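You operate a simulated robot arm through the tools that you are given. There is no shell and no other tool. Be economical: measure what you need, move in short steps, check, and stop when the job is done.

You are at the controls of a simulated robot arm. One attempt, no reset.

TASK
Serve the muffin on the white plate and pour milk into the yellow mug.
Fine: milk up to the mug's line; the dome goes back on the cake plate, the jug where it stood.

It is judged by the outcome, as a careful person would: the job done as asked, and still so three seconds after it is handed in. It fails if anything else is knocked over, pushed out of place, dropped, spilled or broken.

THE ROBOT
A 6-joint arm with a two-finger parallel gripper, fixed in place. Base frame: the origin is at the foot of the arm, x ahead of it, y to its left, z up; the work surface is at about z = 73.8. Readings come in cm, rad, newtons and seconds.
With the tool pointing down near the work surface it reaches from about 30 to 70 cm from the base axis. Its first joint turns from -2.897 to 2.897 rad. Payload 4.1 kg.
The TCP is the grasp point between the finger pads, 2.3 cm short of the fingertips. In the tool frame z runs along the fingers and y along their closing line. The gripper opens to 9.4 cm. The fingers are 3.8 cm wide and 1 cm thick; the gripper's body (5.4 by 9.6 cm) begins 3.9 cm behind the TCP.
Orientation is that of the tool frame in the base frame, as [roll, pitch, yaw] about the fixed x, y, z axes, in that order (R = Rz(yaw) Ry(pitch) Rx(roll)). With the fingers straight down and closing along the base's y, the tool's x points along the base's -x, its y along +y and its z along -z.

THE INTERFACE
- The arm moves only by the tool apply_moves. Its argument "deltas" is a list of rows, each a list of 3 entries, a list of its own where there are three numbers: the turn, a rotation vector about the base's x, y, z in units of 60 degrees (1.0 is 60 degrees), then the shift along the base's x, y, z in units of 400 mm (1.0 is 400 mm), then the gripper command, from -1 (fully open) to 1 (shut), values between in proportion. In form: [[[ax, ay, az], [x, y, z], gripper], ...]. A call has 1 to 12 rows; each row is the pose to reach, as a shift and turn from the pose commanded when the call began. A call with a number of a shift or a turn outside -1 to 1 is refused whole. Rows are played at 5 a second. More than 5 cm and 0.15 rad between two rows, or a gripper value outside its range, and nothing of the call is played. A pose out of reach is approached as far as the arm can. The call stops where the force on the tool passes 50 N (or 10 N more than at its start, if that is more) or the arm is blocked; 0.2 s more then pass. The fingers move at their own pace (about 4.5 cm/s each) and stop on an object; they squeeze with about 44 N. The grip force told is the motor's: it shows also when the fingers shut on nothing. Time passes only in rows, and 0.2 s behind the last, so rows that repeat a pose let the fingers close. The reply holds the time, the measured pose of the TCP, the force on the tool along the base axes, the opening and the grip force, in the units named above and with some noise.
- Cameras (640 x 400 px; columns grow to the right, rows downward): "scene" is fixed at [23.52, 49.47, 131.95]; the picture's right is [-0.67, -0.74, 0.00], its down [-0.63, 0.58, -0.52] and it looks along [0.38, -0.35, -0.86] (base axes); focal length 214 px, centre (320, 200). "wrist" rides on the gripper at [-3.9, 0, -4.4] in the tool frame; the picture's right is [0.00, -1.00, 0.00], its down [0.97, 0.00, -0.24] and it looks along [0.24, 0.00, 0.97] (tool axes); focal length 218 px, centre (320, 200). There is no depth. A picture from a camera that has moved, and an enlarged one, comes with that camera's place and axes in the base frame and with its lens. The place of the scene camera against the robot may be out by one fixed shift of up to 1.8 cm in any direction.
- camera(camera): a new picture of that camera. No time passes.
- move_column(by): slides the trunk up (or, below 0, down) by that many cm; the arm rides with it, the base frame stays. It gives what a move gives, with no picture.
- inspect(camera, box): a new picture of the part [left, top, right, bottom] of that camera's present view, enlarged. No time passes.
- close_job(): hands the job in; it is judged then, once.

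Go step by step. Nothing tells you positions but the pictures and the camera data: compare them with the known pose of the tool, close in by small moves and look again before you grip or let go. The budget is 120 turns and 76 pictures, counting those below and the enlarged ones. Unless the task says otherwise, let go and move clear before handing in, and close with one line.

The tools are called by a JSON object that holds its "fn" and its "kwargs". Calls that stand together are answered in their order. apply_moves: Moves the arm, as the interface text tells. Its arguments: {"type":"object","properties":{"deltas":{"type":"array"}},"required":["deltas"]} The other tools are called the same way: move_column (by) slides the trunk up or down; camera (camera) takes a picture; inspect (camera, box) takes an enlarged picture of a part of a camera's view; close_job () hands the job in.

At the start:

```text
time: 0.0
tcp_pos: [33.48, 19.48, 119.26]
orientation: [-3.141, 0.0, 3.14]
ft_force: [0.3, -1.6, 0.4]
opening: 9.39
grasp_force: 0.0
trunk travel left (down, up): [-50.0, 9.0]
```

scene: 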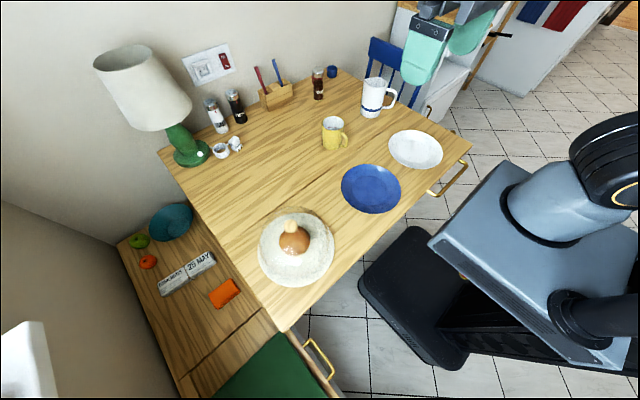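
wrist: 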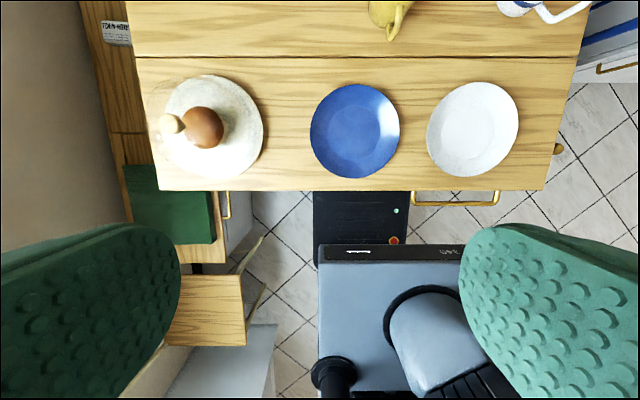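

I see a table with a cake plate (muffin under a glass dome with a knob), a blue plate, a white plate, a yellow mug and a white jug with blue band. I'll take enlarged views to locate them.

{"fn": "inspect", "kwargs": {"camera": "scene", "box": [240, 190, 360, 300]}}

{"fn": "inspect", "kwargs": {"camera": "scene", "box": [300, 60, 460, 180]}}

{"fn": "inspect", "kwargs": {"camera": "wrist", "box": [130, 50, 290, 200]}}

```text
3.64 times, centred on (300, 245) of scene
camera zoom: at [23.52, 49.47, 131.95], right [-0.67, -0.74, 0.0], down [-0.63, 0.58, -0.52], along [0.38, -0.35, -0.86], focal length 780 px, centre (393, 36)
```

zoom: 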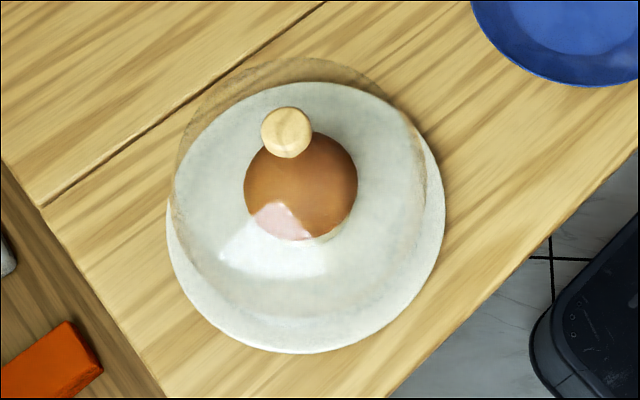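

```text
3.33 times, centred on (380, 120) of scene
camera zoom: at [23.52, 49.47, 131.95], right [-0.67, -0.74, 0.0], down [-0.63, 0.58, -0.52], along [0.38, -0.35, -0.86], focal length 715 px, centre (120, 467)
```

zoom: 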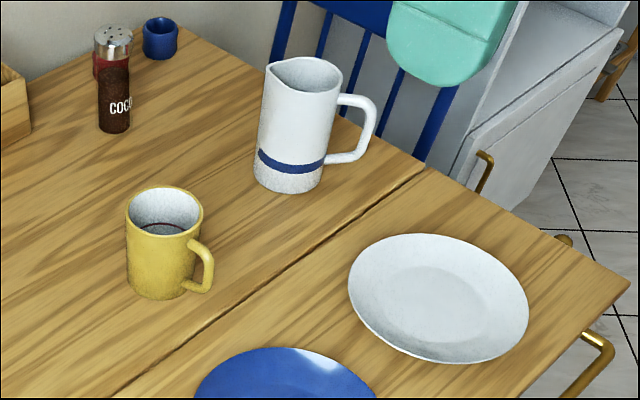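

```text
2.67 times, centred on (210, 125) of wrist
camera zoom: at [37.34, 19.3, 123.76], right [0.0, -1.0, 0.0], down [-0.97, 0.0, 0.24], along [-0.24, 0.0, -0.97], focal length 582 px, centre (613, 400)
```

zoom: 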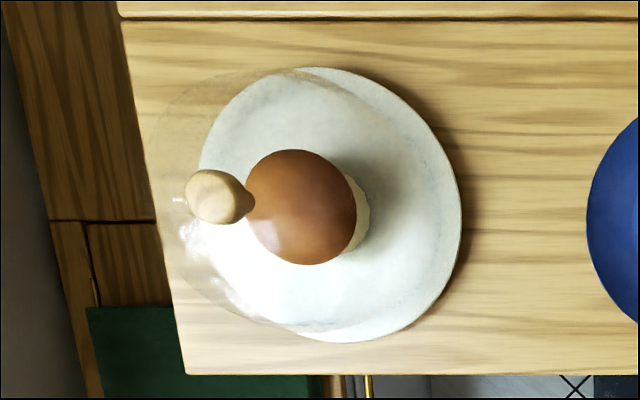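

The cake plate with dome is at about (41, 42) with the knob top near z 89. The white plate is at about (41, -13), the mug about (64, 5.5) and the jug about (66, -18). I'll move over the dome and look again.

{"fn": "apply_moves", "kwargs": {"deltas": [[[0, 0, 0], [0.03, 0.09, -0.03], -1], [[0, 0, 0], [0.065, 0.18, -0.07], -1], [[0, 0, 0], [0.095, 0.28, -0.11], -1], [[0, 0, 0], [0.13, 0.37, -0.15], -1], [[0, 0, 0], [0.16, 0.47, -0.19], -1], [[0, 0, 0], [0.19, 0.56, -0.23], -1], [[0, 0, 0], [0.19, 0.56, -0.23], -1]]}}

{"fn": "camera", "kwargs": {"camera": "wrist"}}

{"fn": "camera", "kwargs": {"camera": "scene"}}

```text
time: 1.6
tcp_pos: [41.29, 41.91, 110.2]
orientation: [-3.141, -0.001, -3.141]
ft_force: [0.1, 0.9, -0.4]
opening: 9.41
grasp_force: 0.1
trunk travel left (down, up): [-50.0, 9.0]
```

```text
70 pictures are left
camera wrist: at [45.11, 41.88, 114.59], right [0.0, -1.0, 0.0], down [-0.97, 0.0, 0.24], along [-0.24, 0.0, -0.97], focal length 218 px, centre (320, 200)
```

wrist: 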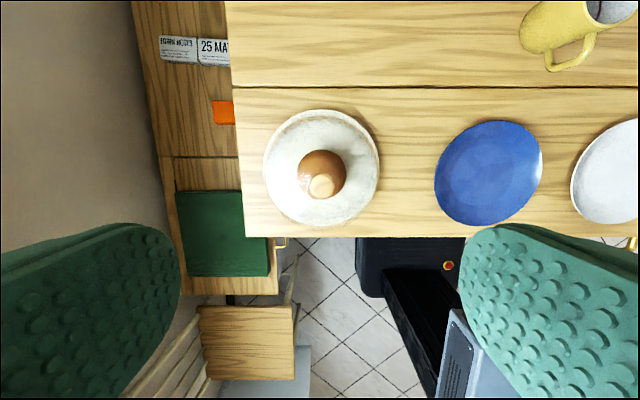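

```text
69 pictures are left
```

scene: 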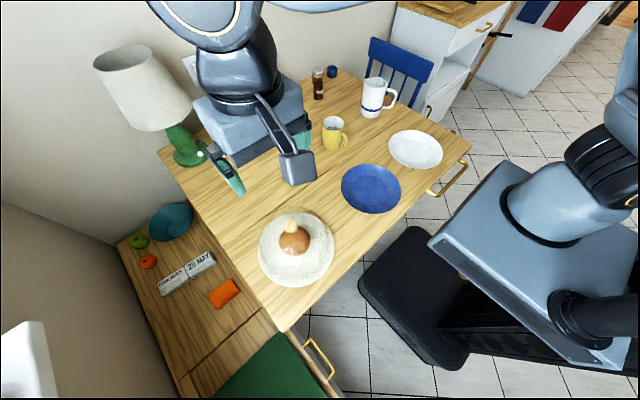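

The knob appears near (40.7, 41.6). I'll zoom in on it to refine the height and position.

{"fn": "inspect", "kwargs": {"camera": "wrist", "box": [250, 95, 400, 235]}}

```text
2.86 times, centred on (325, 165) of wrist
camera zoom: at [45.11, 41.88, 114.59], right [0.0, -1.0, 0.0], down [-0.97, 0.0, 0.24], along [-0.24, 0.0, -0.97], focal length 624 px, centre (306, 300)
```

zoom: 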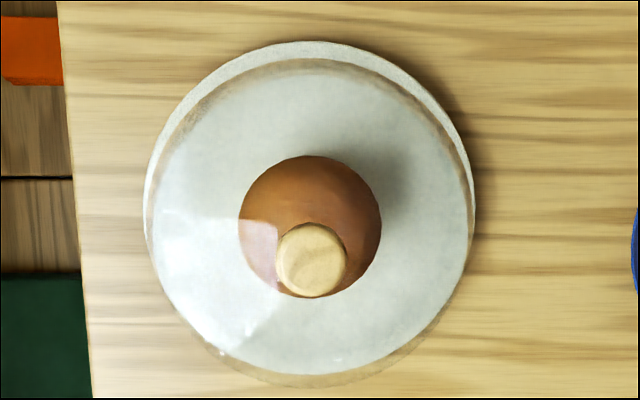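

Knob is at about (40.5, 41.6), top z≈89.6, dome apex about 86.5. I'll descend with a stop just above it.

{"fn": "apply_moves", "kwargs": {"deltas": [[[0, 0, 0], [-0.004, -0.002, -0.1], -1], [[0, 0, 0], [-0.008, -0.004, -0.2], -1], [[0, 0, 0], [-0.013, -0.006, -0.3], -1], [[0, 0, 0], [-0.0175, -0.0075, -0.4], -1], [[0, 0, 0], [-0.0175, -0.0075, -0.44], -1], [[0, 0, 0], [-0.0175, -0.0075, -0.44], -1]]}}

{"fn": "camera", "kwargs": {"camera": "wrist"}}

{"fn": "inspect", "kwargs": {"camera": "scene", "box": [220, 150, 380, 300]}}

```text
time: 3.0
tcp_pos: [40.27, 41.32, 92.41]
orientation: [3.141, -0.002, -3.141]
ft_force: [-0.3, -1.2, 0.2]
opening: 9.39
grasp_force: 0.0
trunk travel left (down, up): [-50.0, 9.0]
```

```text
67 pictures are left
camera wrist: at [44.26, 41.33, 96.85], right [0.0, -1.0, 0.0], down [-0.97, 0.0, 0.24], along [-0.24, 0.0, -0.97], focal length 218 px, centre (320, 200)
```

wrist: 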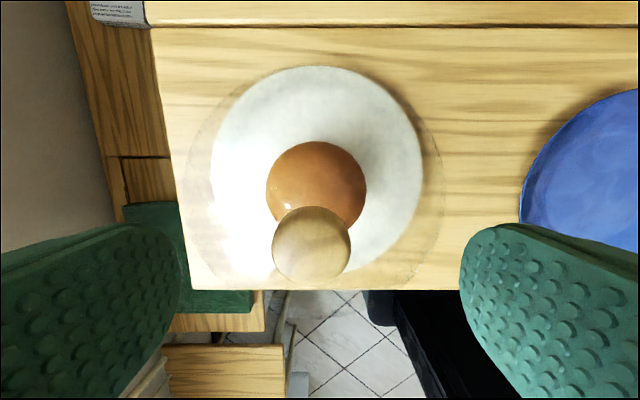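

```text
2.67 times, centred on (300, 225) of scene
camera zoom: at [23.52, 49.47, 131.95], right [-0.67, -0.74, 0.0], down [-0.63, 0.58, -0.52], along [0.38, -0.35, -0.86], focal length 572 px, centre (373, 133)
```

zoom: 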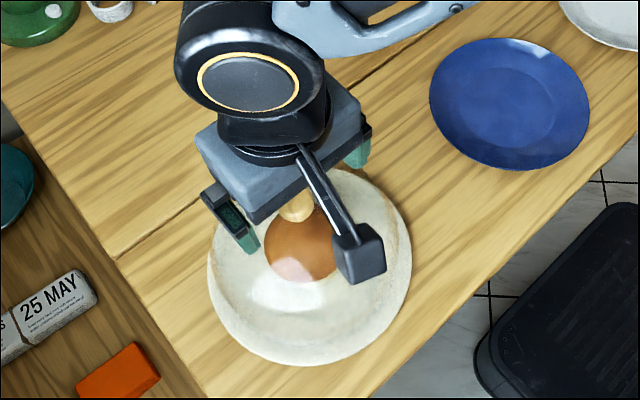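

Knob is confirmed at (40.7, 41.65, top 89.5). I'll lower to z 89 and close.

{"fn": "apply_moves", "kwargs": {"deltas": [[[0, 0, 0], [0.008, 0.008, -0.04], -1], [[0, 0, 0], [0.008, 0.008, -0.085], -1], [[0, 0, 0], [0.008, 0.008, -0.085], -1], [[0, 0, 0], [0.008, 0.008, -0.085], 1], [[0, 0, 0], [0.008, 0.008, -0.085], 1], [[0, 0, 0], [0.008, 0.008, -0.085], 1], [[0, 0, 0], [0.008, 0.008, -0.085], 1], [[0, 0, 0], [0.008, 0.008, -0.085], 1]]}}

{"fn": "camera", "kwargs": {"camera": "wrist"}}

```text
time: 4.8
tcp_pos: [40.42, 41.86, 89.18]
orientation: [3.14, 0.002, -3.142]
ft_force: [1.7, 1.9, 8.2]
opening: 2.89
grasp_force: 44.1
trunk travel left (down, up): [-50.0, 9.0]
```

```text
65 pictures are left
camera wrist: at [44.44, 41.7, 93.61], right [0.0, -1.0, 0.0], down [-0.97, 0.0, 0.24], along [-0.24, 0.0, -0.97], focal length 218 px, centre (320, 200)
```

wrist: 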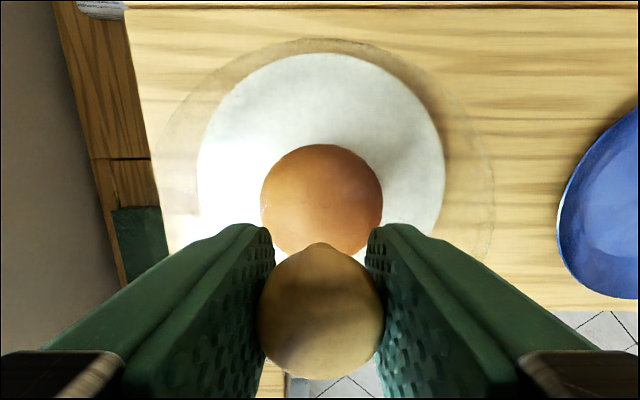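

Knob gripped (2.89 cm). Commanded pose here is (40.70, 41.90, 89.06). I'll lift the dome straight up and check.

{"fn": "apply_moves", "kwargs": {"deltas": [[[0, 0, 0], [0, 0, 0.03], 1], [[0, 0, 0], [0, 0, 0.1], 1], [[0, 0, 0], [0, 0, 0.18], 1], [[0, 0, 0], [0, 0, 0.26], 1], [[0, 0, 0], [0, 0, 0.325], 1], [[0, 0, 0], [0, 0, 0.325], 1]]}}

{"fn": "camera", "kwargs": {"camera": "scene"}}

{"fn": "camera", "kwargs": {"camera": "wrist"}}

```text
time: 6.2
tcp_pos: [40.68, 41.96, 102.11]
orientation: [-3.141, 0.001, -3.141]
ft_force: [0.7, 0.2, -3.9]
opening: 2.91
grasp_force: 43.9
trunk travel left (down, up): [-50.0, 9.0]
```

```text
64 pictures are left
```

scene: 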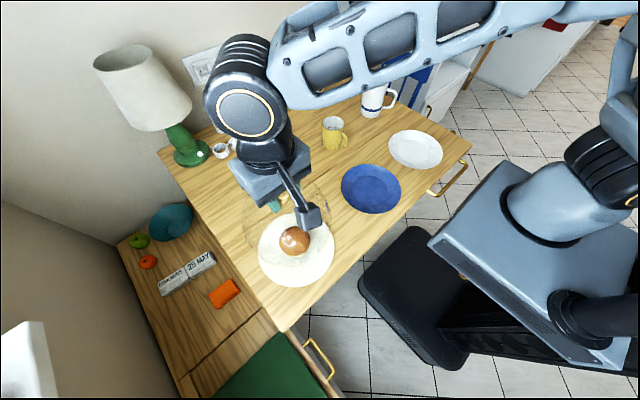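

```text
63 pictures are left
camera wrist: at [44.52, 41.78, 106.58], right [0.0, -1.0, 0.0], down [-0.97, 0.0, 0.24], along [-0.24, 0.0, -0.97], focal length 218 px, centre (320, 200)
```

wrist: 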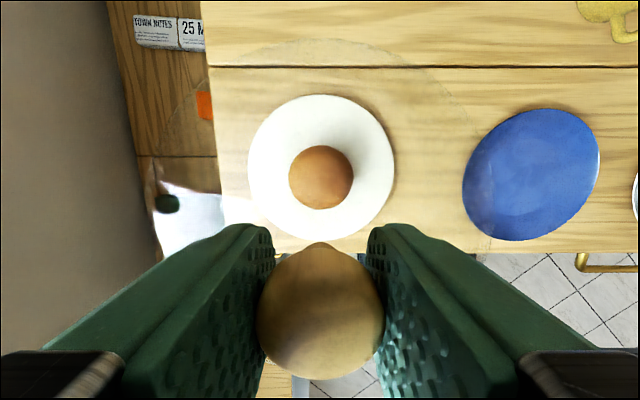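

The dome is held and clear, and the muffin is exposed. I'll carry the dome to free table space at about (59, 25.4) and lower it most of the way.

{"fn": "apply_moves", "kwargs": {"deltas": [[[0, 0, 0], [0.07, -0.063, 0], 1], [[0, 0, 0], [0.15, -0.135, 0], 1], [[0, 0, 0], [0.23, -0.207, 0], 1], [[0, 0, 0], [0.31, -0.28, 0], 1], [[0, 0, 0], [0.39, -0.35, 0], 1], [[0, 0, 0], [0.4575, -0.4125, 0], 1], [[0, 0, 0], [0.4575, -0.4125, 0], 1], [[0, 0, 0], [0.4575, -0.4125, -0.1], 1], [[0, 0, 0], [0.4575, -0.4125, -0.2], 1], [[0, 0, 0], [0.4575, -0.4125, -0.29], 1], [[0, 0, 0], [0.4575, -0.4125, -0.29], 1]]}}

{"fn": "camera", "kwargs": {"camera": "scene"}}

{"fn": "camera", "kwargs": {"camera": "wrist"}}

```text
time: 8.6
tcp_pos: [58.98, 25.3, 90.47]
orientation: [3.141, 0.0, 3.142]
ft_force: [0.9, 0.6, -4.1]
opening: 2.88
grasp_force: 44.1
trunk travel left (down, up): [-50.0, 9.0]
```

```text
62 pictures are left
```

scene: 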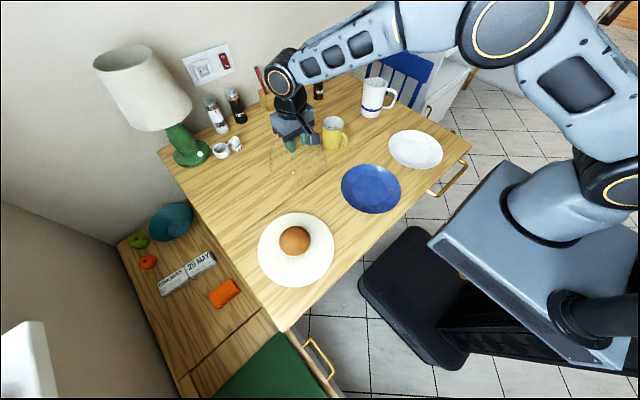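

```text
61 pictures are left
camera wrist: at [62.85, 25.27, 94.9], right [0.0, -1.0, 0.0], down [-0.97, 0.0, 0.24], along [-0.24, 0.0, -0.97], focal length 218 px, centre (320, 200)
```

wrist: 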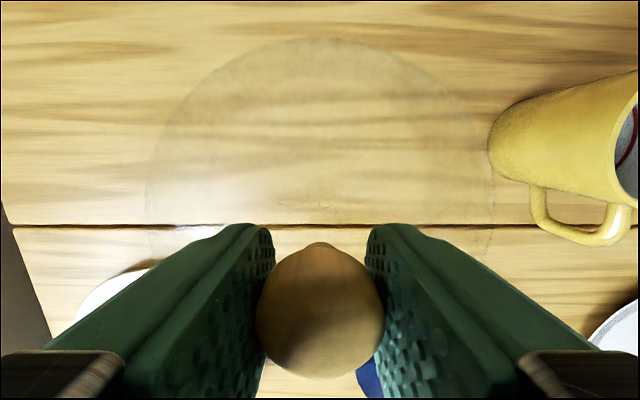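

The area is clear. I'll lower in small steps, watching the force.

{"fn": "apply_moves", "kwargs": {"deltas": [[[0, 0, 0], [0, 0, -0.03], 1], [[0, 0, 0], [0, 0, -0.055], 1], [[0, 0, 0], [0, 0, -0.055], 1]]}}

```text
time: 9.4
tcp_pos: [58.93, 25.26, 88.29]
orientation: [3.141, 0.0, -3.141]
ft_force: [-0.5, 0.2, -3.7]
opening: 2.89
grasp_force: 44.2
trunk travel left (down, up): [-50.0, 9.0]
```

{"fn": "apply_moves", "kwargs": {"deltas": [[[0, 0, 0], [0, 0, -0.01], 1], [[0, 0, 0], [0, 0, -0.01], 1]]}}

{"fn": "apply_moves", "kwargs": {"deltas": [[[0, 0, 0], [0, 0, -0.008], 1], [[0, 0, 0], [0, 0, -0.008], 1]]}}

```text
time: 10.0
tcp_pos: [58.93, 25.33, 87.91]
orientation: [3.14, -0.001, 3.141]
ft_force: [-0.9, 0.2, -4.1]
opening: 2.87
grasp_force: 44.1
trunk travel left (down, up): [-50.0, 9.0]
```

```text
time: 10.6
tcp_pos: [59.01, 25.22, 87.53]
orientation: [3.141, 0.0, 3.141]
ft_force: [-0.5, -0.3, -4.3]
opening: 2.9
grasp_force: 44.2
trunk travel left (down, up): [-50.0, 9.0]
```

No contact yet (commanded z 87.54); I continue lowering.

{"fn": "apply_moves", "kwargs": {"deltas": [[[0, 0, 0], [0, 0, -0.008], 1], [[0, 0, 0], [0, 0, -0.008], 1]]}}

{"fn": "apply_moves", "kwargs": {"deltas": [[[0, 0, 0], [0, 0, -0.005], 1], [[0, 0, 0], [0, 0, -0.005], 1]]}}

{"fn": "apply_moves", "kwargs": {"deltas": [[[0, 0, 0], [0, 0, -0.005], 1], [[0, 0, 0], [0, 0, -0.005], 1]]}}

```text
time: 11.2
tcp_pos: [58.91, 25.27, 87.54]
orientation: [3.14, 0.003, 3.14]
ft_force: [-1.3, -1.2, 19.7]
opening: 2.86
grasp_force: 43.7
trunk travel left (down, up): [-50.0, 9.0]
```

```text
time: 11.8
tcp_pos: [59.02, 25.35, 87.44]
orientation: [3.139, 0.009, -3.141]
ft_force: [4.6, 0.2, 37.2]
opening: 2.89
grasp_force: 44.0
trunk travel left (down, up): [-50.0, 9.0]
```

```text
time: 12.4
tcp_pos: [58.88, 25.28, 87.58]
orientation: [3.137, 0.011, -3.14]
ft_force: [4.5, 0.6, 44.9]
opening: 2.91
grasp_force: 44.0
trunk travel left (down, up): [-50.0, 9.0]
```

Contact came at z≈87.5, so the cake plate surface is about 1.5 cm above the table. I'll ease the pressure, open and go up.

{"fn": "apply_moves", "kwargs": {"deltas": [[[0, 0, 0], [0, 0, 0.016], 1], [[0, 0, 0], [0, 0, 0.016], 1], [[0, 0, 0], [0, 0, 0.016], 0], [[0, 0, 0], [0, 0, 0.016], -1], [[0, 0, 0], [0, 0, 0.016], -1], [[0, 0, 0], [0, 0, 0.016], -1], [[0, 0, 0], [0, 0, 0.1], -1], [[0, 0, 0], [0, 0, 0.2], -1], [[0, 0, 0], [0, 0, 0.3], -1], [[0, 0, 0], [0, 0, 0.38], -1], [[0, 0, 0], [0, 0, 0.38], -1]]}}

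{"fn": "camera", "kwargs": {"camera": "wrist"}}

```text
time: 14.8
tcp_pos: [58.99, 25.14, 102.08]
orientation: [3.141, 0.0, 3.141]
ft_force: [-0.1, 0.0, 0.5]
opening: 9.42
grasp_force: 0.0
trunk travel left (down, up): [-50.0, 9.0]
```

```text
60 pictures are left
camera wrist: at [62.94, 25.16, 106.39], right [0.0, -1.0, 0.0], down [-0.97, 0.0, 0.24], along [-0.24, 0.0, -0.97], focal length 218 px, centre (320, 200)
```

wrist: 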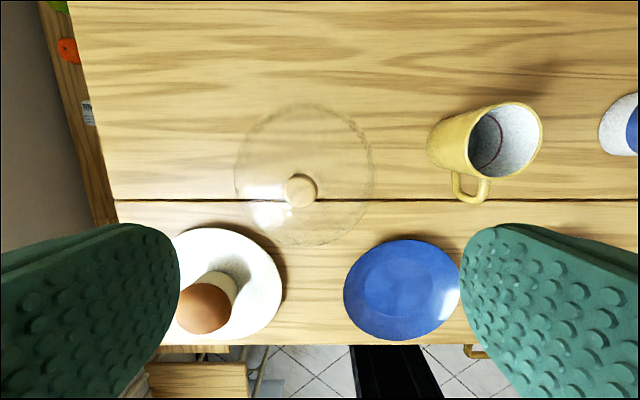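

The dome stands on the table (slightly shifted, knob now around (59.3, 26.7)). Now to above the muffin.

{"fn": "apply_moves", "kwargs": {"deltas": [[[0, 0, 0], [-0.07, 0.063, 0], -1], [[0, 0, 0], [-0.15, 0.135, 0], -1], [[0, 0, 0], [-0.23, 0.207, 0], -1], [[0, 0, 0], [-0.31, 0.28, 0], -1], [[0, 0, 0], [-0.39, 0.35, 0], -1], [[0, 0, 0], [-0.455, 0.4075, 0], -1], [[0, 0, 0], [-0.455, 0.4075, -0.05], -1], [[0, 0, 0], [-0.455, 0.4075, -0.05], -1]]}}

{"fn": "camera", "kwargs": {"camera": "wrist"}}

{"fn": "inspect", "kwargs": {"camera": "scene", "box": [230, 120, 350, 300]}}

```text
time: 16.6
tcp_pos: [40.8, 41.55, 100.05]
orientation: [3.141, 0.0, -3.141]
ft_force: [-0.5, 0.4, 0.6]
opening: 9.41
grasp_force: 0.0
trunk travel left (down, up): [-50.0, 9.0]
```

```text
59 pictures are left
camera wrist: at [44.7, 41.4, 104.47], right [0.0, -1.0, 0.0], down [-0.97, 0.0, 0.24], along [-0.24, 0.0, -0.97], focal length 218 px, centre (320, 200)
```

wrist: 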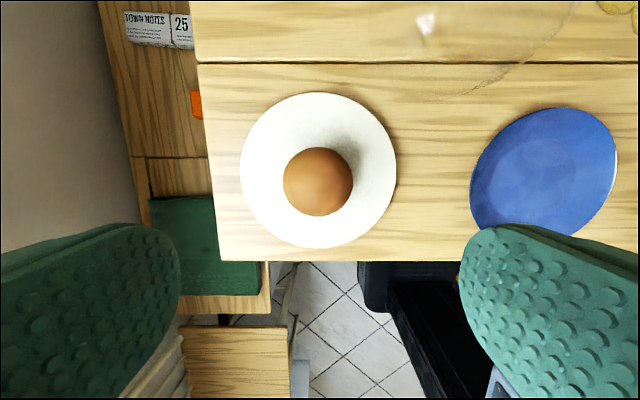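

```text
2.22 times, centred on (290, 210) of scene
camera zoom: at [23.52, 49.47, 131.95], right [-0.67, -0.74, 0.0], down [-0.63, 0.58, -0.52], along [0.38, -0.35, -0.86], focal length 477 px, centre (387, 178)
```

zoom: 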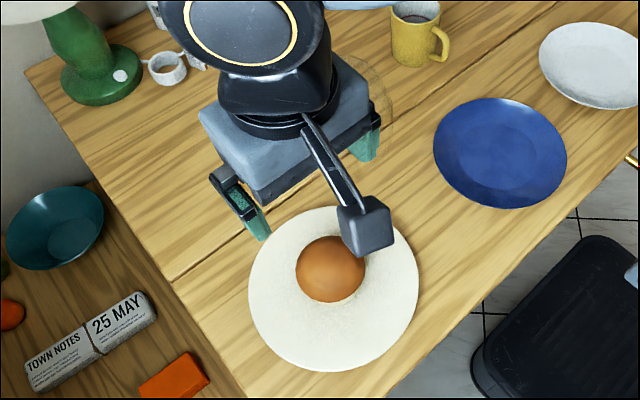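

Muffin is at about (40.7, 41.7), cap ~7.8 cm wide with equator at z≈80. I'll descend partway and recheck the centring.

{"fn": "apply_moves", "kwargs": {"deltas": [[[0, 0, 0], [0, 0.003, -0.1], -1], [[0, 0, 0], [0, 0.003, -0.2], -1], [[0, 0, 0], [0, 0.003, -0.3], -1], [[0, 0, 0], [0, 0.003, -0.36], -1], [[0, 0, 0], [0, 0.003, -0.36], -1]]}}

{"fn": "camera", "kwargs": {"camera": "wrist"}}

{"fn": "inspect", "kwargs": {"camera": "scene", "box": [230, 190, 350, 300]}}

```text
time: 17.8
tcp_pos: [40.48, 41.78, 85.71]
orientation: [3.141, 0.0, -3.141]
ft_force: [0.2, 0.1, 0.2]
opening: 9.35
grasp_force: 0.0
trunk travel left (down, up): [-50.0, 9.0]
```

```text
57 pictures are left
camera wrist: at [44.55, 41.75, 90.04], right [0.0, -1.0, 0.0], down [-0.97, 0.0, 0.24], along [-0.24, 0.0, -0.97], focal length 218 px, centre (320, 200)
```

wrist: 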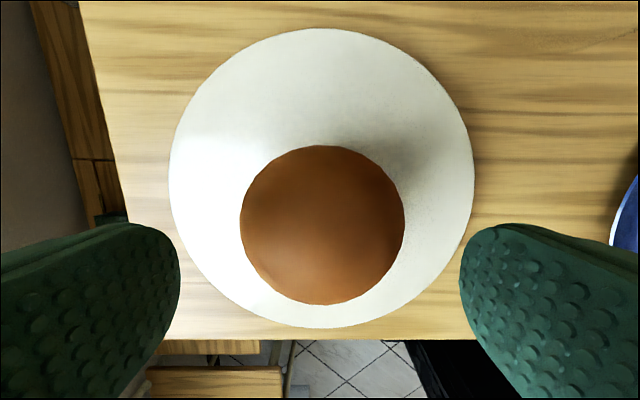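

```text
3.64 times, centred on (290, 245) of scene
camera zoom: at [23.52, 49.47, 131.95], right [-0.67, -0.74, 0.0], down [-0.63, 0.58, -0.52], along [0.38, -0.35, -0.86], focal length 780 px, centre (429, 36)
```

zoom: 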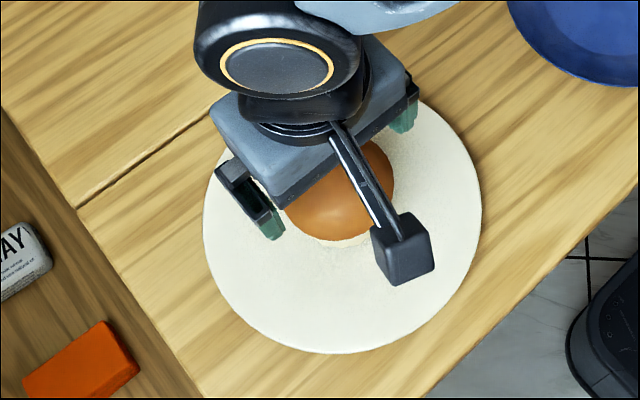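

Well centred. I'll lower to z≈80 and close gently to about 7.0 cm.

{"fn": "apply_moves", "kwargs": {"deltas": [[[0, 0, 0], [0.004, -0.003, -0.06], -1], [[0, 0, 0], [0.004, -0.003, -0.11], -1], [[0, 0, 0], [0.004, -0.003, -0.14], -1], [[0, 0, 0], [0.004, -0.003, -0.14], -1], [[0, 0, 0], [0.004, -0.003, -0.14], -0.5], [[0, 0, 0], [0.004, -0.003, -0.14], -0.5], [[0, 0, 0], [0.004, -0.003, -0.14], -0.5], [[0, 0, 0], [0.004, -0.003, -0.14], -0.5]]}}

{"fn": "camera", "kwargs": {"camera": "wrist"}}

```text
time: 19.6
tcp_pos: [40.99, 41.66, 80.09]
orientation: [3.141, 0.0, -3.141]
ft_force: [-0.6, -0.1, -0.3]
opening: 7.81
grasp_force: 44.1
trunk travel left (down, up): [-50.0, 9.0]
```

```text
55 pictures are left
camera wrist: at [44.87, 41.59, 84.5], right [0.0, -1.0, 0.0], down [-0.97, 0.0, 0.24], along [-0.24, 0.0, -0.97], focal length 218 px, centre (320, 200)
```

wrist: 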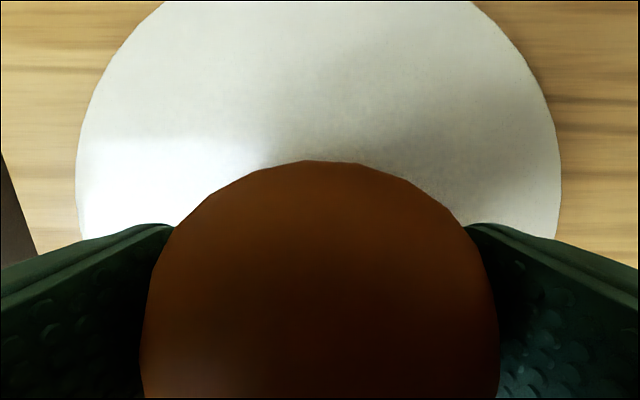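

Muffin gripped at 7.8 cm. I'll lift and carry it toward the white plate.

{"fn": "apply_moves", "kwargs": {"deltas": [[[0, 0, 0], [0, 0, 0.05], -0.5], [[0, 0, 0], [0, 0, 0.15], -0.5], [[0, 0, 0], [0, 0, 0.25], -0.5], [[0, 0, 0], [0, 0, 0.35], -0.5], [[0, 0, 0], [0, -0.12, 0.4], -0.5], [[0, 0, 0], [0, -0.24, 0.4], -0.5], [[0, 0, 0], [0, -0.36, 0.4], -0.5], [[0, 0, 0], [0, -0.48, 0.4], -0.5], [[0, 0, 0], [0, -0.6, 0.4], -0.5], [[0, 0, 0], [0, -0.72, 0.4], -0.5], [[0, 0, 0], [0, -0.84, 0.4], -0.5], [[0, 0, 0], [0, -0.95, 0.4], -0.5]]}}

{"fn": "camera", "kwargs": {"camera": "wrist"}}

{"fn": "camera", "kwargs": {"camera": "scene"}}

```text
refused: row 5 steps farther than a row can; nothing moved
```

```text
54 pictures are left
camera wrist: at [44.87, 41.59, 84.5], right [0.0, -1.0, 0.0], down [-0.97, 0.0, 0.24], along [-0.24, 0.0, -0.97], focal length 218 px, centre (320, 200)
```

wrist: 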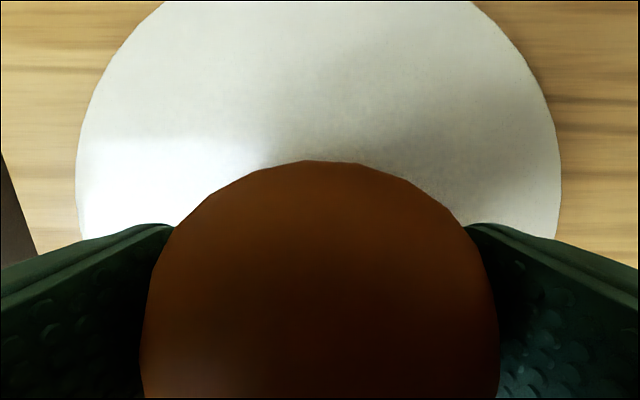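

```text
53 pictures are left
```

scene: 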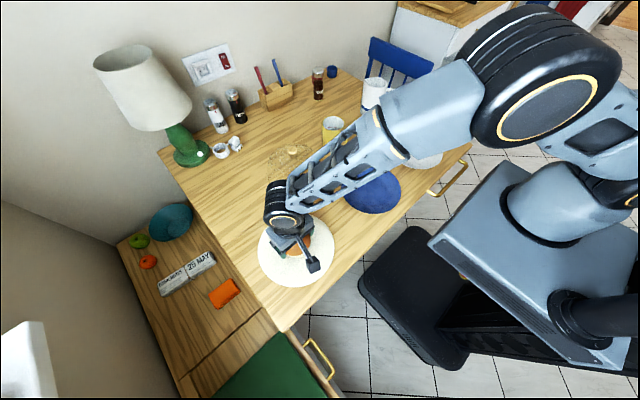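

One step was slightly too large, so the call was refused. I resend it with smaller steps.

{"fn": "apply_moves", "kwargs": {"deltas": [[[0, 0, 0], [0, 0, 0.05], -0.5], [[0, 0, 0], [0, 0, 0.15], -0.5], [[0, 0, 0], [0, 0, 0.25], -0.5], [[0, 0, 0], [0, 0, 0.35], -0.5], [[0, 0, 0], [0, -0.1, 0.4], -0.5], [[0, 0, 0], [0, -0.22, 0.4], -0.5], [[0, 0, 0], [0, -0.34, 0.4], -0.5], [[0, 0, 0], [0, -0.46, 0.4], -0.5], [[0, 0, 0], [0, -0.58, 0.4], -0.5], [[0, 0, 0], [0, -0.7, 0.4], -0.5], [[0, 0, 0], [0, -0.82, 0.4], -0.5], [[0, 0, 0], [0, -0.94, 0.4], -0.5]]}}

{"fn": "camera", "kwargs": {"camera": "wrist"}}

```text
time: 22.2
tcp_pos: [41.03, 3.72, 96.21]
orientation: [3.141, 0.0, 3.14]
ft_force: [-0.2, 0.5, -1.1]
opening: 7.8
grasp_force: 43.9
trunk travel left (down, up): [-50.0, 9.0]
```

```text
52 pictures are left
camera wrist: at [44.84, 3.65, 100.64], right [0.0, -1.0, 0.0], down [-0.97, 0.0, 0.24], along [-0.24, 0.0, -0.97], focal length 218 px, centre (320, 200)
```

wrist: 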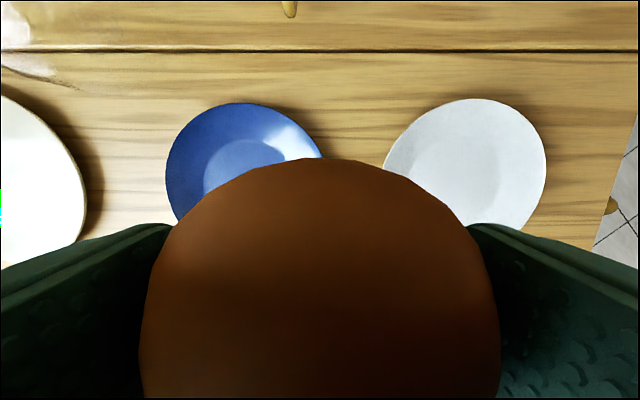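

I'll move over the white plate at about (41.7, -13.1) and check the alignment.

{"fn": "apply_moves", "kwargs": {"deltas": [[[0, 0, 0], [0.005, -0.1, 0], -0.5], [[0, 0, 0], [0.01, -0.2, 0], -0.5], [[0, 0, 0], [0.015, -0.3, 0], -0.5], [[0, 0, 0], [0.0175, -0.4, 0], -0.5], [[0, 0, 0], [0.0175, -0.43, 0], -0.5], [[0, 0, 0], [0.0175, -0.43, 0], -0.5]]}}

{"fn": "camera", "kwargs": {"camera": "wrist"}}

{"fn": "inspect", "kwargs": {"camera": "scene", "box": [340, 90, 480, 210]}}

```text
time: 23.6
tcp_pos: [41.59, -13.29, 96.24]
orientation: [3.141, 0.001, -3.141]
ft_force: [-0.8, 0.7, -1.3]
opening: 7.8
grasp_force: 43.8
trunk travel left (down, up): [-50.0, 9.0]
```

```text
51 pictures are left
camera wrist: at [45.54, -13.43, 100.67], right [0.0, -1.0, 0.0], down [-0.97, 0.0, 0.24], along [-0.24, 0.0, -0.97], focal length 218 px, centre (320, 200)
```

wrist: 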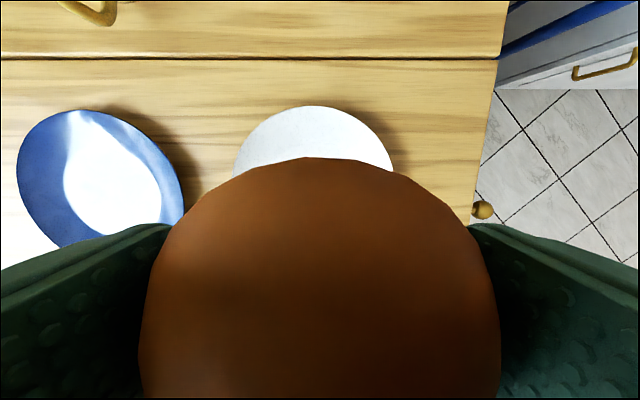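

```text
3.33 times, centred on (410, 150) of scene
camera zoom: at [23.52, 49.47, 131.95], right [-0.67, -0.74, 0.0], down [-0.63, 0.58, -0.52], along [0.38, -0.35, -0.86], focal length 715 px, centre (20, 367)
```

zoom: 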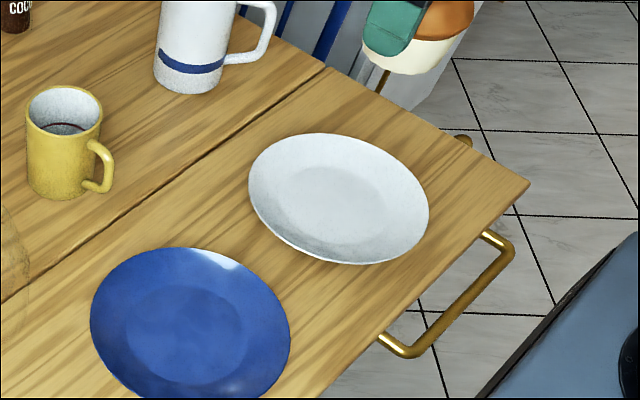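

Refined plate centre is about (40.8, -12.8). I'll correct and lower close to the plate.

{"fn": "apply_moves", "kwargs": {"deltas": [[[0, 0, 0], [-0.02, 0.0075, 0], -0.5], [[0, 0, 0], [-0.02, 0.0075, -0.1], -0.5], [[0, 0, 0], [-0.02, 0.0075, -0.2], -0.5], [[0, 0, 0], [-0.02, 0.0075, -0.3], -0.5], [[0, 0, 0], [-0.02, 0.0075, -0.36], -0.5], [[0, 0, 0], [-0.02, 0.0075, -0.36], -0.5]]}}

{"fn": "inspect", "kwargs": {"camera": "scene", "box": [340, 90, 480, 210]}}

{"fn": "camera", "kwargs": {"camera": "wrist"}}

```text
time: 25.0
tcp_pos: [40.87, -12.94, 81.66]
orientation: [-3.141, 0.0, 3.141]
ft_force: [0.3, 0.5, -1.2]
opening: 7.78
grasp_force: 44.2
trunk travel left (down, up): [-50.0, 9.0]
```

```text
3.33 times, centred on (410, 150) of scene
camera zoom: at [23.52, 49.47, 131.95], right [-0.67, -0.74, 0.0], down [-0.63, 0.58, -0.52], along [0.38, -0.35, -0.86], focal length 715 px, centre (20, 367)
```

zoom: 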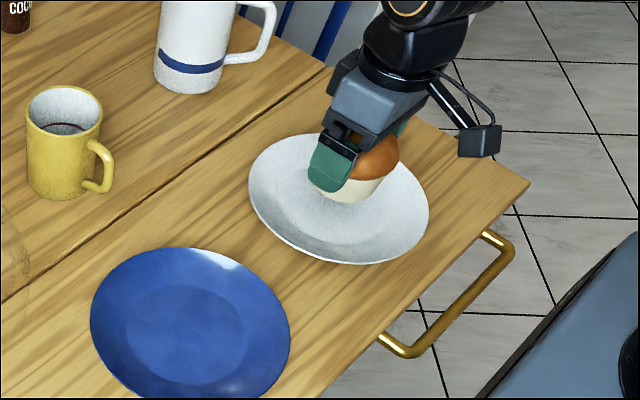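

```text
48 pictures are left
camera wrist: at [44.72, -12.98, 86.03], right [0.0, -1.0, 0.0], down [-0.97, 0.0, 0.24], along [-0.24, 0.0, -0.97], focal length 218 px, centre (320, 200)
```

wrist: 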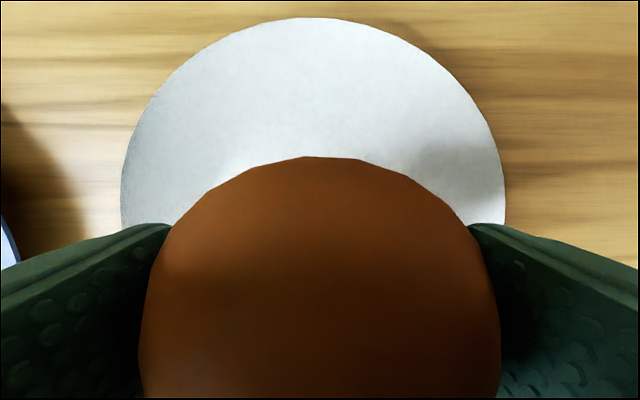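

Aligned well. I'll lower gently, watching the force.

{"fn": "apply_moves", "kwargs": {"deltas": [[[0, 0, 0], [0, 0.005, -0.02], -0.5], [[0, 0, 0], [0, 0.005, -0.035], -0.5], [[0, 0, 0], [0, 0.005, -0.035], -0.5]]}}

{"fn": "apply_moves", "kwargs": {"deltas": [[[0, 0, 0], [0, 0, -0.008], -0.5], [[0, 0, 0], [0, 0, -0.008], -0.5]]}}

{"fn": "apply_moves", "kwargs": {"deltas": [[[0, 0, 0], [0, 0, -0.006], -0.5], [[0, 0, 0], [0, 0, -0.006], -0.5]]}}

```text
time: 25.8
tcp_pos: [40.88, -12.84, 80.33]
orientation: [-3.141, 0.0, 3.14]
ft_force: [-0.7, 0.7, -0.9]
opening: 7.77
grasp_force: 44.3
trunk travel left (down, up): [-50.0, 9.0]
```

```text
time: 26.4
tcp_pos: [40.7, -12.82, 79.95]
orientation: [3.141, -0.001, -3.141]
ft_force: [0.1, -0.1, -0.7]
opening: 7.77
grasp_force: 44.7
trunk travel left (down, up): [-50.0, 9.0]
```

```text
time: 27.0
tcp_pos: [40.8, -12.88, 79.77]
orientation: [-3.14, 0.001, -3.142]
ft_force: [-0.1, -0.2, -1.2]
opening: 7.78
grasp_force: 44.0
trunk travel left (down, up): [-50.0, 9.0]
```

{"fn": "apply_moves", "kwargs": {"deltas": [[[0, 0, 0], [0, 0, -0.006], -0.5], [[0, 0, 0], [0, 0, -0.006], -0.5]]}}

{"fn": "apply_moves", "kwargs": {"deltas": [[[0, 0, 0], [0, 0, -0.006], -0.5], [[0, 0, 0], [0, 0, -0.006], -0.5]]}}

```text
time: 27.6
tcp_pos: [40.86, -12.79, 79.48]
orientation: [-3.141, -0.001, 3.14]
ft_force: [-0.4, 0.5, -0.9]
opening: 7.8
grasp_force: 44.1
trunk travel left (down, up): [-50.0, 9.0]
```

```text
time: 28.2
tcp_pos: [40.82, -12.82, 79.2]
orientation: [3.142, 0.0, -3.141]
ft_force: [0.1, -0.1, -0.8]
opening: 7.8
grasp_force: 43.9
trunk travel left (down, up): [-50.0, 9.0]
```

No contact yet (commanded z 79.18); I continue.

{"fn": "apply_moves", "kwargs": {"deltas": [[[0, 0, 0], [0, 0, -0.006], -0.5], [[0, 0, 0], [0, 0, -0.006], -0.5]]}}

{"fn": "apply_moves", "kwargs": {"deltas": [[[0, 0, 0], [0, 0, -0.005], -0.5], [[0, 0, 0], [0, 0, -0.005], -0.5]]}}

{"fn": "inspect", "kwargs": {"camera": "scene", "box": [370, 110, 460, 180]}}

```text
time: 28.8
tcp_pos: [40.79, -12.85, 78.96]
orientation: [3.141, 0.0, -3.14]
ft_force: [0.3, 0.1, -0.8]
opening: 7.79
grasp_force: 43.9
trunk travel left (down, up): [-50.0, 9.0]
```

```text
time: 29.4
tcp_pos: [40.77, -12.73, 78.89]
orientation: [-3.141, 0.001, -3.142]
ft_force: [-0.6, 1.2, 5.9]
opening: 7.79
grasp_force: 43.4
trunk travel left (down, up): [-50.0, 9.0]
```

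```text
5.71 times, centred on (415, 145) of scene
camera zoom: at [23.52, 49.47, 131.95], right [-0.67, -0.74, 0.0], down [-0.63, 0.58, -0.52], along [0.38, -0.35, -0.86], focal length 1226 px, centre (-223, 514)
```

zoom: 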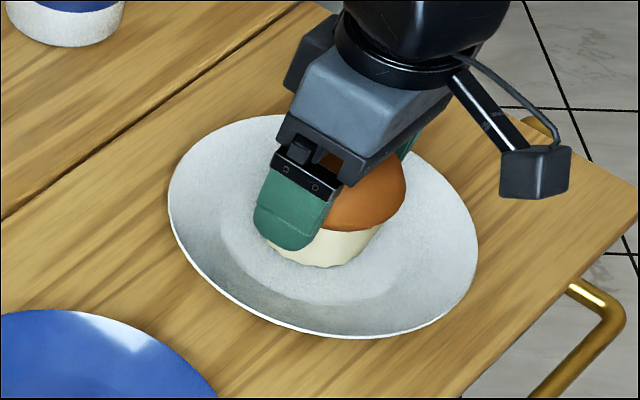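

Contact: the muffin is seated on the plate. I'll open slightly and rise straight up.

{"fn": "apply_moves", "kwargs": {"deltas": [[[0, 0, 0], [0, 0, 0.002], -0.8], [[0, 0, 0], [0, 0, 0.002], -0.85], [[0, 0, 0], [0, 0, 0.002], -0.9], [[0, 0, 0], [0, 0, 0.03], -1], [[0, 0, 0], [0, 0, 0.1], -1], [[0, 0, 0], [0, 0, 0.2], -1], [[0, 0, 0], [0, 0, 0.3], -1], [[0, 0, 0], [0, 0, 0.4], -1], [[0, 0, 0], [0, 0, 0.5], -1], [[0, 0, 0], [0, 0, 0.5], -1]]}}

{"fn": "camera", "kwargs": {"camera": "wrist"}}

```text
time: 31.6
tcp_pos: [40.76, -12.7, 98.86]
orientation: [3.14, 0.0, -3.141]
ft_force: [-0.5, 0.2, 0.6]
opening: 9.4
grasp_force: 0.1
trunk travel left (down, up): [-50.0, 9.0]
```

```text
46 pictures are left
camera wrist: at [44.61, -12.8, 103.3], right [0.0, -1.0, 0.0], down [-0.97, 0.0, 0.24], along [-0.24, 0.0, -0.97], focal length 218 px, centre (320, 200)
```

wrist: 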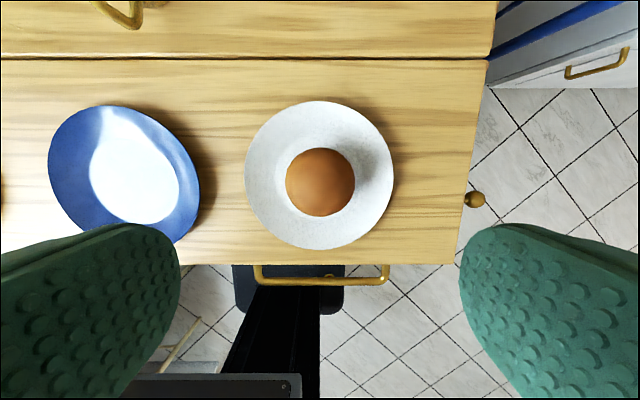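

The muffin sits centred on the white plate. Now back to the dome.

{"fn": "apply_moves", "kwargs": {"deltas": [[[0, 0, 0], [0.045, 0.098, 0], -1], [[0, 0, 0], [0.09, 0.196, 0], -1], [[0, 0, 0], [0.135, 0.294, 0], -1], [[0, 0, 0], [0.18, 0.392, 0], -1], [[0, 0, 0], [0.225, 0.49, 0], -1], [[0, 0, 0], [0.27, 0.588, 0], -1], [[0, 0, 0], [0.315, 0.686, 0], -1], [[0, 0, 0], [0.36, 0.784, 0], -1], [[0, 0, 0], [0.41, 0.882, 0], -1], [[0, 0, 0], [0.4585, 0.98, 0], -1], [[0, 0, 0], [0.4585, 0.98, 0], -1]]}}

{"fn": "camera", "kwargs": {"camera": "wrist"}}

```text
time: 34.0
tcp_pos: [59.17, 26.51, 98.74]
orientation: [-3.141, 0.0, -3.141]
ft_force: [0.1, 0.4, 0.3]
opening: 9.42
grasp_force: 0.1
trunk travel left (down, up): [-50.0, 9.0]
```

```text
45 pictures are left
camera wrist: at [63.1, 26.46, 103.1], right [0.0, -1.0, 0.0], down [-0.97, 0.0, 0.24], along [-0.24, 0.0, -0.97], focal length 218 px, centre (320, 200)
```

wrist: 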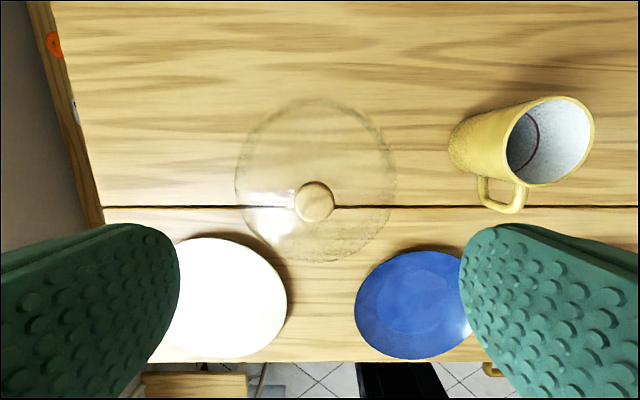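

Knob at (59.2, 26.8). I'll descend and grip it.

{"fn": "apply_moves", "kwargs": {"deltas": [[[0, 0, 0], [0, 0.006, -0.1], -1], [[0, 0, 0], [0, 0.006, -0.19], -1], [[0, 0, 0], [0, 0.006, -0.25], -1], [[0, 0, 0], [0, 0.006, -0.278], -1], [[0, 0, 0], [0, 0.006, -0.278], -1], [[0, 0, 0], [0, 0.006, -0.278], 1], [[0, 0, 0], [0, 0.006, -0.278], 1], [[0, 0, 0], [0, 0.006, -0.278], 1], [[0, 0, 0], [0, 0.006, -0.278], 1], [[0, 0, 0], [0, 0.006, -0.278], 1]]}}

{"fn": "camera", "kwargs": {"camera": "wrist"}}

```text
time: 36.2
tcp_pos: [59.25, 26.74, 87.66]
orientation: [3.14, 0.0, 3.141]
ft_force: [0.0, 2.1, 0.2]
opening: 2.93
grasp_force: 43.5
trunk travel left (down, up): [-50.0, 9.0]
```

```text
44 pictures are left
camera wrist: at [63.08, 26.65, 92.13], right [0.0, -1.0, 0.0], down [-0.97, 0.0, 0.24], along [-0.24, 0.0, -0.97], focal length 218 px, centre (320, 200)
```

wrist: 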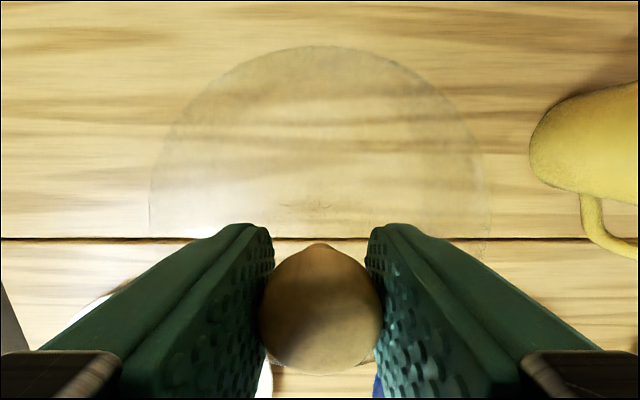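

Gripped. I'll lift and carry the dome back above the cake plate.

{"fn": "apply_moves", "kwargs": {"deltas": [[[0, 0, 0], [0, 0, 0.04], 1], [[0, 0, 0], [0, 0, 0.13], 1], [[0, 0, 0], [0, 0, 0.22], 1], [[0, 0, 0], [0, 0, 0.28], 1], [[0, 0, 0], [-0.07, 0.06, 0.28], 1], [[0, 0, 0], [-0.15, 0.12, 0.28], 1], [[0, 0, 0], [-0.23, 0.187, 0.28], 1], [[0, 0, 0], [-0.31, 0.25, 0.28], 1], [[0, 0, 0], [-0.39, 0.315, 0.28], 1], [[0, 0, 0], [-0.4625, 0.3765, 0.28], 1], [[0, 0, 0], [-0.4625, 0.3765, 0.28], 1]]}}

{"fn": "apply_moves", "kwargs": {"deltas": [[[0, 0, 0], [0, 0, -0.08], 1], [[0, 0, 0], [0, 0, -0.16], 1], [[0, 0, 0], [0, 0, -0.2], 1], [[0, 0, 0], [0, 0, -0.2], 1]]}}

{"fn": "camera", "kwargs": {"camera": "wrist"}}

{"fn": "inspect", "kwargs": {"camera": "scene", "box": [230, 190, 350, 300]}}

```text
time: 38.6
tcp_pos: [40.77, 41.61, 98.73]
orientation: [3.141, 0.0, 3.141]
ft_force: [-0.5, 0.3, -3.9]
opening: 2.9
grasp_force: 43.9
trunk travel left (down, up): [-50.0, 9.0]
```

```text
time: 39.6
tcp_pos: [40.75, 41.68, 90.75]
orientation: [-3.141, 0.0, -3.141]
ft_force: [0.2, 0.3, -3.7]
opening: 2.94
grasp_force: 43.2
trunk travel left (down, up): [-50.0, 9.0]
```

```text
43 pictures are left
camera wrist: at [44.59, 41.61, 95.22], right [0.0, -1.0, 0.0], down [-0.97, 0.0, 0.24], along [-0.24, 0.0, -0.97], focal length 218 px, centre (320, 200)
```

wrist: 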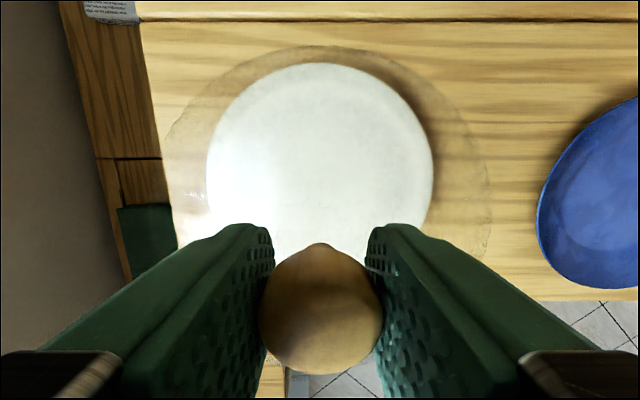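

```text
3.64 times, centred on (290, 245) of scene
camera zoom: at [23.52, 49.47, 131.95], right [-0.67, -0.74, 0.0], down [-0.63, 0.58, -0.52], along [0.38, -0.35, -0.86], focal length 780 px, centre (429, 36)
```

zoom: 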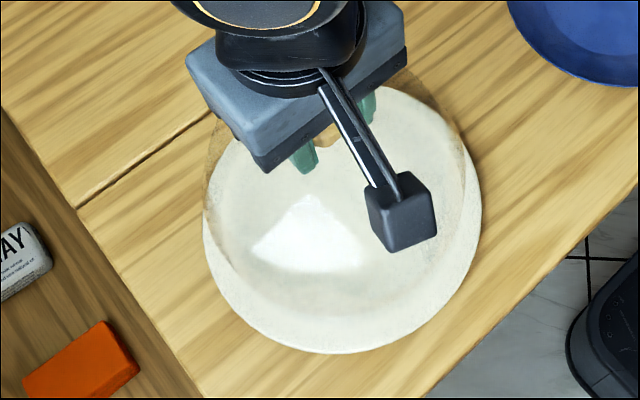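

Dome is concentric with the plate. I'll lower gently.

{"fn": "apply_moves", "kwargs": {"deltas": [[[0, 0, 0], [0.004, 0, -0.02], 1], [[0, 0, 0], [0.004, 0, -0.034], 1], [[0, 0, 0], [0.004, 0, -0.034], 1]]}}

{"fn": "apply_moves", "kwargs": {"deltas": [[[0, 0, 0], [0, 0, -0.005], 1], [[0, 0, 0], [0, 0, -0.005], 1]]}}

{"fn": "apply_moves", "kwargs": {"deltas": [[[0, 0, 0], [0, 0, -0.004], 1], [[0, 0, 0], [0, 0, -0.004], 1]]}}

```text
time: 40.4
tcp_pos: [40.75, 41.7, 89.63]
orientation: [-3.141, 0.0, -3.141]
ft_force: [0.4, -0.3, -4.1]
opening: 2.91
grasp_force: 43.9
trunk travel left (down, up): [-50.0, 9.0]
```

```text
time: 41.0
tcp_pos: [40.76, 41.73, 89.31]
orientation: [-3.142, 0.001, 3.141]
ft_force: [-0.2, -1.6, 3.2]
opening: 2.92
grasp_force: 44.6
trunk travel left (down, up): [-50.0, 9.0]
```

```text
time: 41.6
tcp_pos: [40.75, 41.67, 89.33]
orientation: [3.138, 0.003, -3.141]
ft_force: [-2.7, -2.6, 17.5]
opening: 2.93
grasp_force: 43.7
trunk travel left (down, up): [-50.0, 9.0]
```

Contact. I'll ease, open slowly, and rise.

{"fn": "apply_moves", "kwargs": {"deltas": [[[0, 0, 0], [0, 0, 0.003], 1], [[0, 0, 0], [0, 0, 0.003], 0.3], [[0, 0, 0], [0, 0, 0.003], 0.1], [[0, 0, 0], [0, 0, 0.003], -0.1], [[0, 0, 0], [0, 0, 0.003], -0.4], [[0, 0, 0], [0, 0, 0.003], -0.4], [[0, 0, 0], [0, 0, 0.05], -0.4], [[0, 0, 0], [0, 0, 0.13], -0.4], [[0, 0, 0], [0, 0, 0.25], -1], [[0, 0, 0], [0, 0, 0.36], -1], [[0, 0, 0], [0, 0, 0.36], -1]]}}

{"fn": "camera", "kwargs": {"camera": "wrist"}}

{"fn": "inspect", "kwargs": {"camera": "scene", "box": [230, 190, 350, 300]}}

```text
time: 44.0
tcp_pos: [40.73, 41.81, 103.56]
orientation: [-3.141, 0.0, -3.141]
ft_force: [0.4, -0.5, 0.7]
opening: 9.39
grasp_force: 0.1
trunk travel left (down, up): [-50.0, 9.0]
```

```text
41 pictures are left
camera wrist: at [44.68, 41.72, 108.06], right [0.0, -1.0, 0.0], down [-0.97, 0.0, 0.24], along [-0.24, 0.0, -0.97], focal length 218 px, centre (320, 200)
```

wrist: 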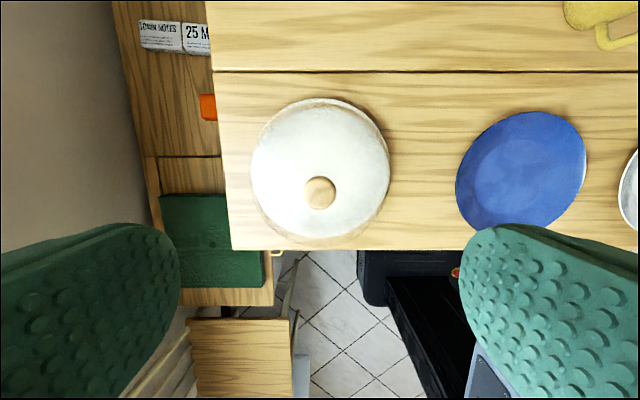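

```text
3.64 times, centred on (290, 245) of scene
camera zoom: at [23.52, 49.47, 131.95], right [-0.67, -0.74, 0.0], down [-0.63, 0.58, -0.52], along [0.38, -0.35, -0.86], focal length 780 px, centre (429, 36)
```

zoom: 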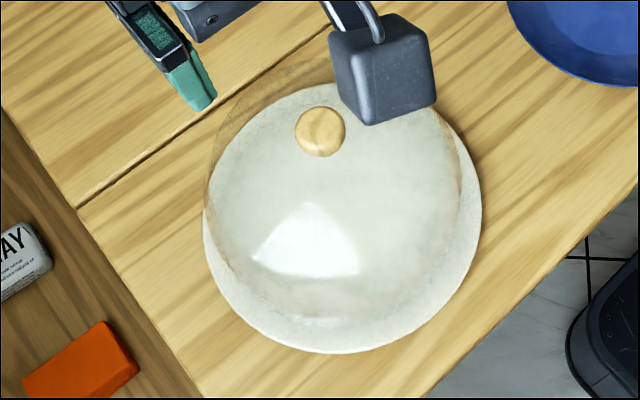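

Dome is back in its place. Next, the jug: I'll move over to look at jug and mug from above.

{"fn": "apply_moves", "kwargs": {"deltas": [[[0, 0, 0], [0.02, -0.08, 0.02], -1], [[0, 0, 0], [0.05, -0.19, 0.04], -1], [[0, 0, 0], [0.08, -0.3, 0.06], -1], [[0, 0, 0], [0.11, -0.41, 0.08], -1], [[0, 0, 0], [0.14, -0.52, 0.1], -1], [[0, 0, 0], [0.17, -0.63, 0.12], -1], [[0, 0, 0], [0.2, -0.74, 0.14], -1], [[0, 0, 0], [0.23, -0.85, 0.16], -1], [[0, 0, 0], [0.26, -0.95, 0.18], -1]]}}

{"fn": "apply_moves", "kwargs": {"deltas": [[[0, 0, 0], [0.02, -0.1, 0.0], -1], [[0, 0, 0], [0.04, -0.2, 0.0], -1], [[0, 0, 0], [0.06, -0.3, 0.0], -1], [[0, 0, 0], [0.08, -0.4, 0.0], -1], [[0, 0, 0], [0.1, -0.5, 0.0], -1], [[0, 0, 0], [0.1, -0.5, 0.0], -1]]}}

{"fn": "camera", "kwargs": {"camera": "wrist"}}

```text
time: 46.0
tcp_pos: [51.27, 3.59, 110.58]
orientation: [-3.141, 0.0, 3.141]
ft_force: [0.2, -0.2, 0.4]
opening: 9.4
grasp_force: 0.1
trunk travel left (down, up): [-50.0, 9.0]
```

```text
time: 47.4
tcp_pos: [55.37, -16.42, 110.8]
orientation: [-3.141, 0.002, 3.141]
ft_force: [0.4, 0.2, -0.4]
opening: 9.39
grasp_force: 0.1
trunk travel left (down, up): [-50.0, 9.0]
```

```text
39 pictures are left
camera wrist: at [59.21, -16.41, 115.19], right [0.0, -1.0, 0.0], down [-0.97, 0.0, 0.24], along [-0.24, 0.0, -0.97], focal length 218 px, centre (320, 200)
```

wrist: 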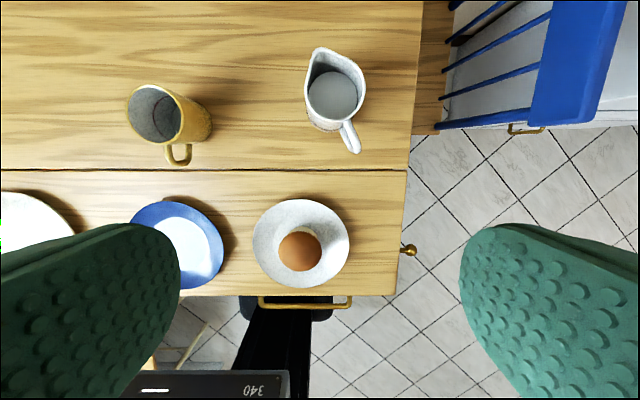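

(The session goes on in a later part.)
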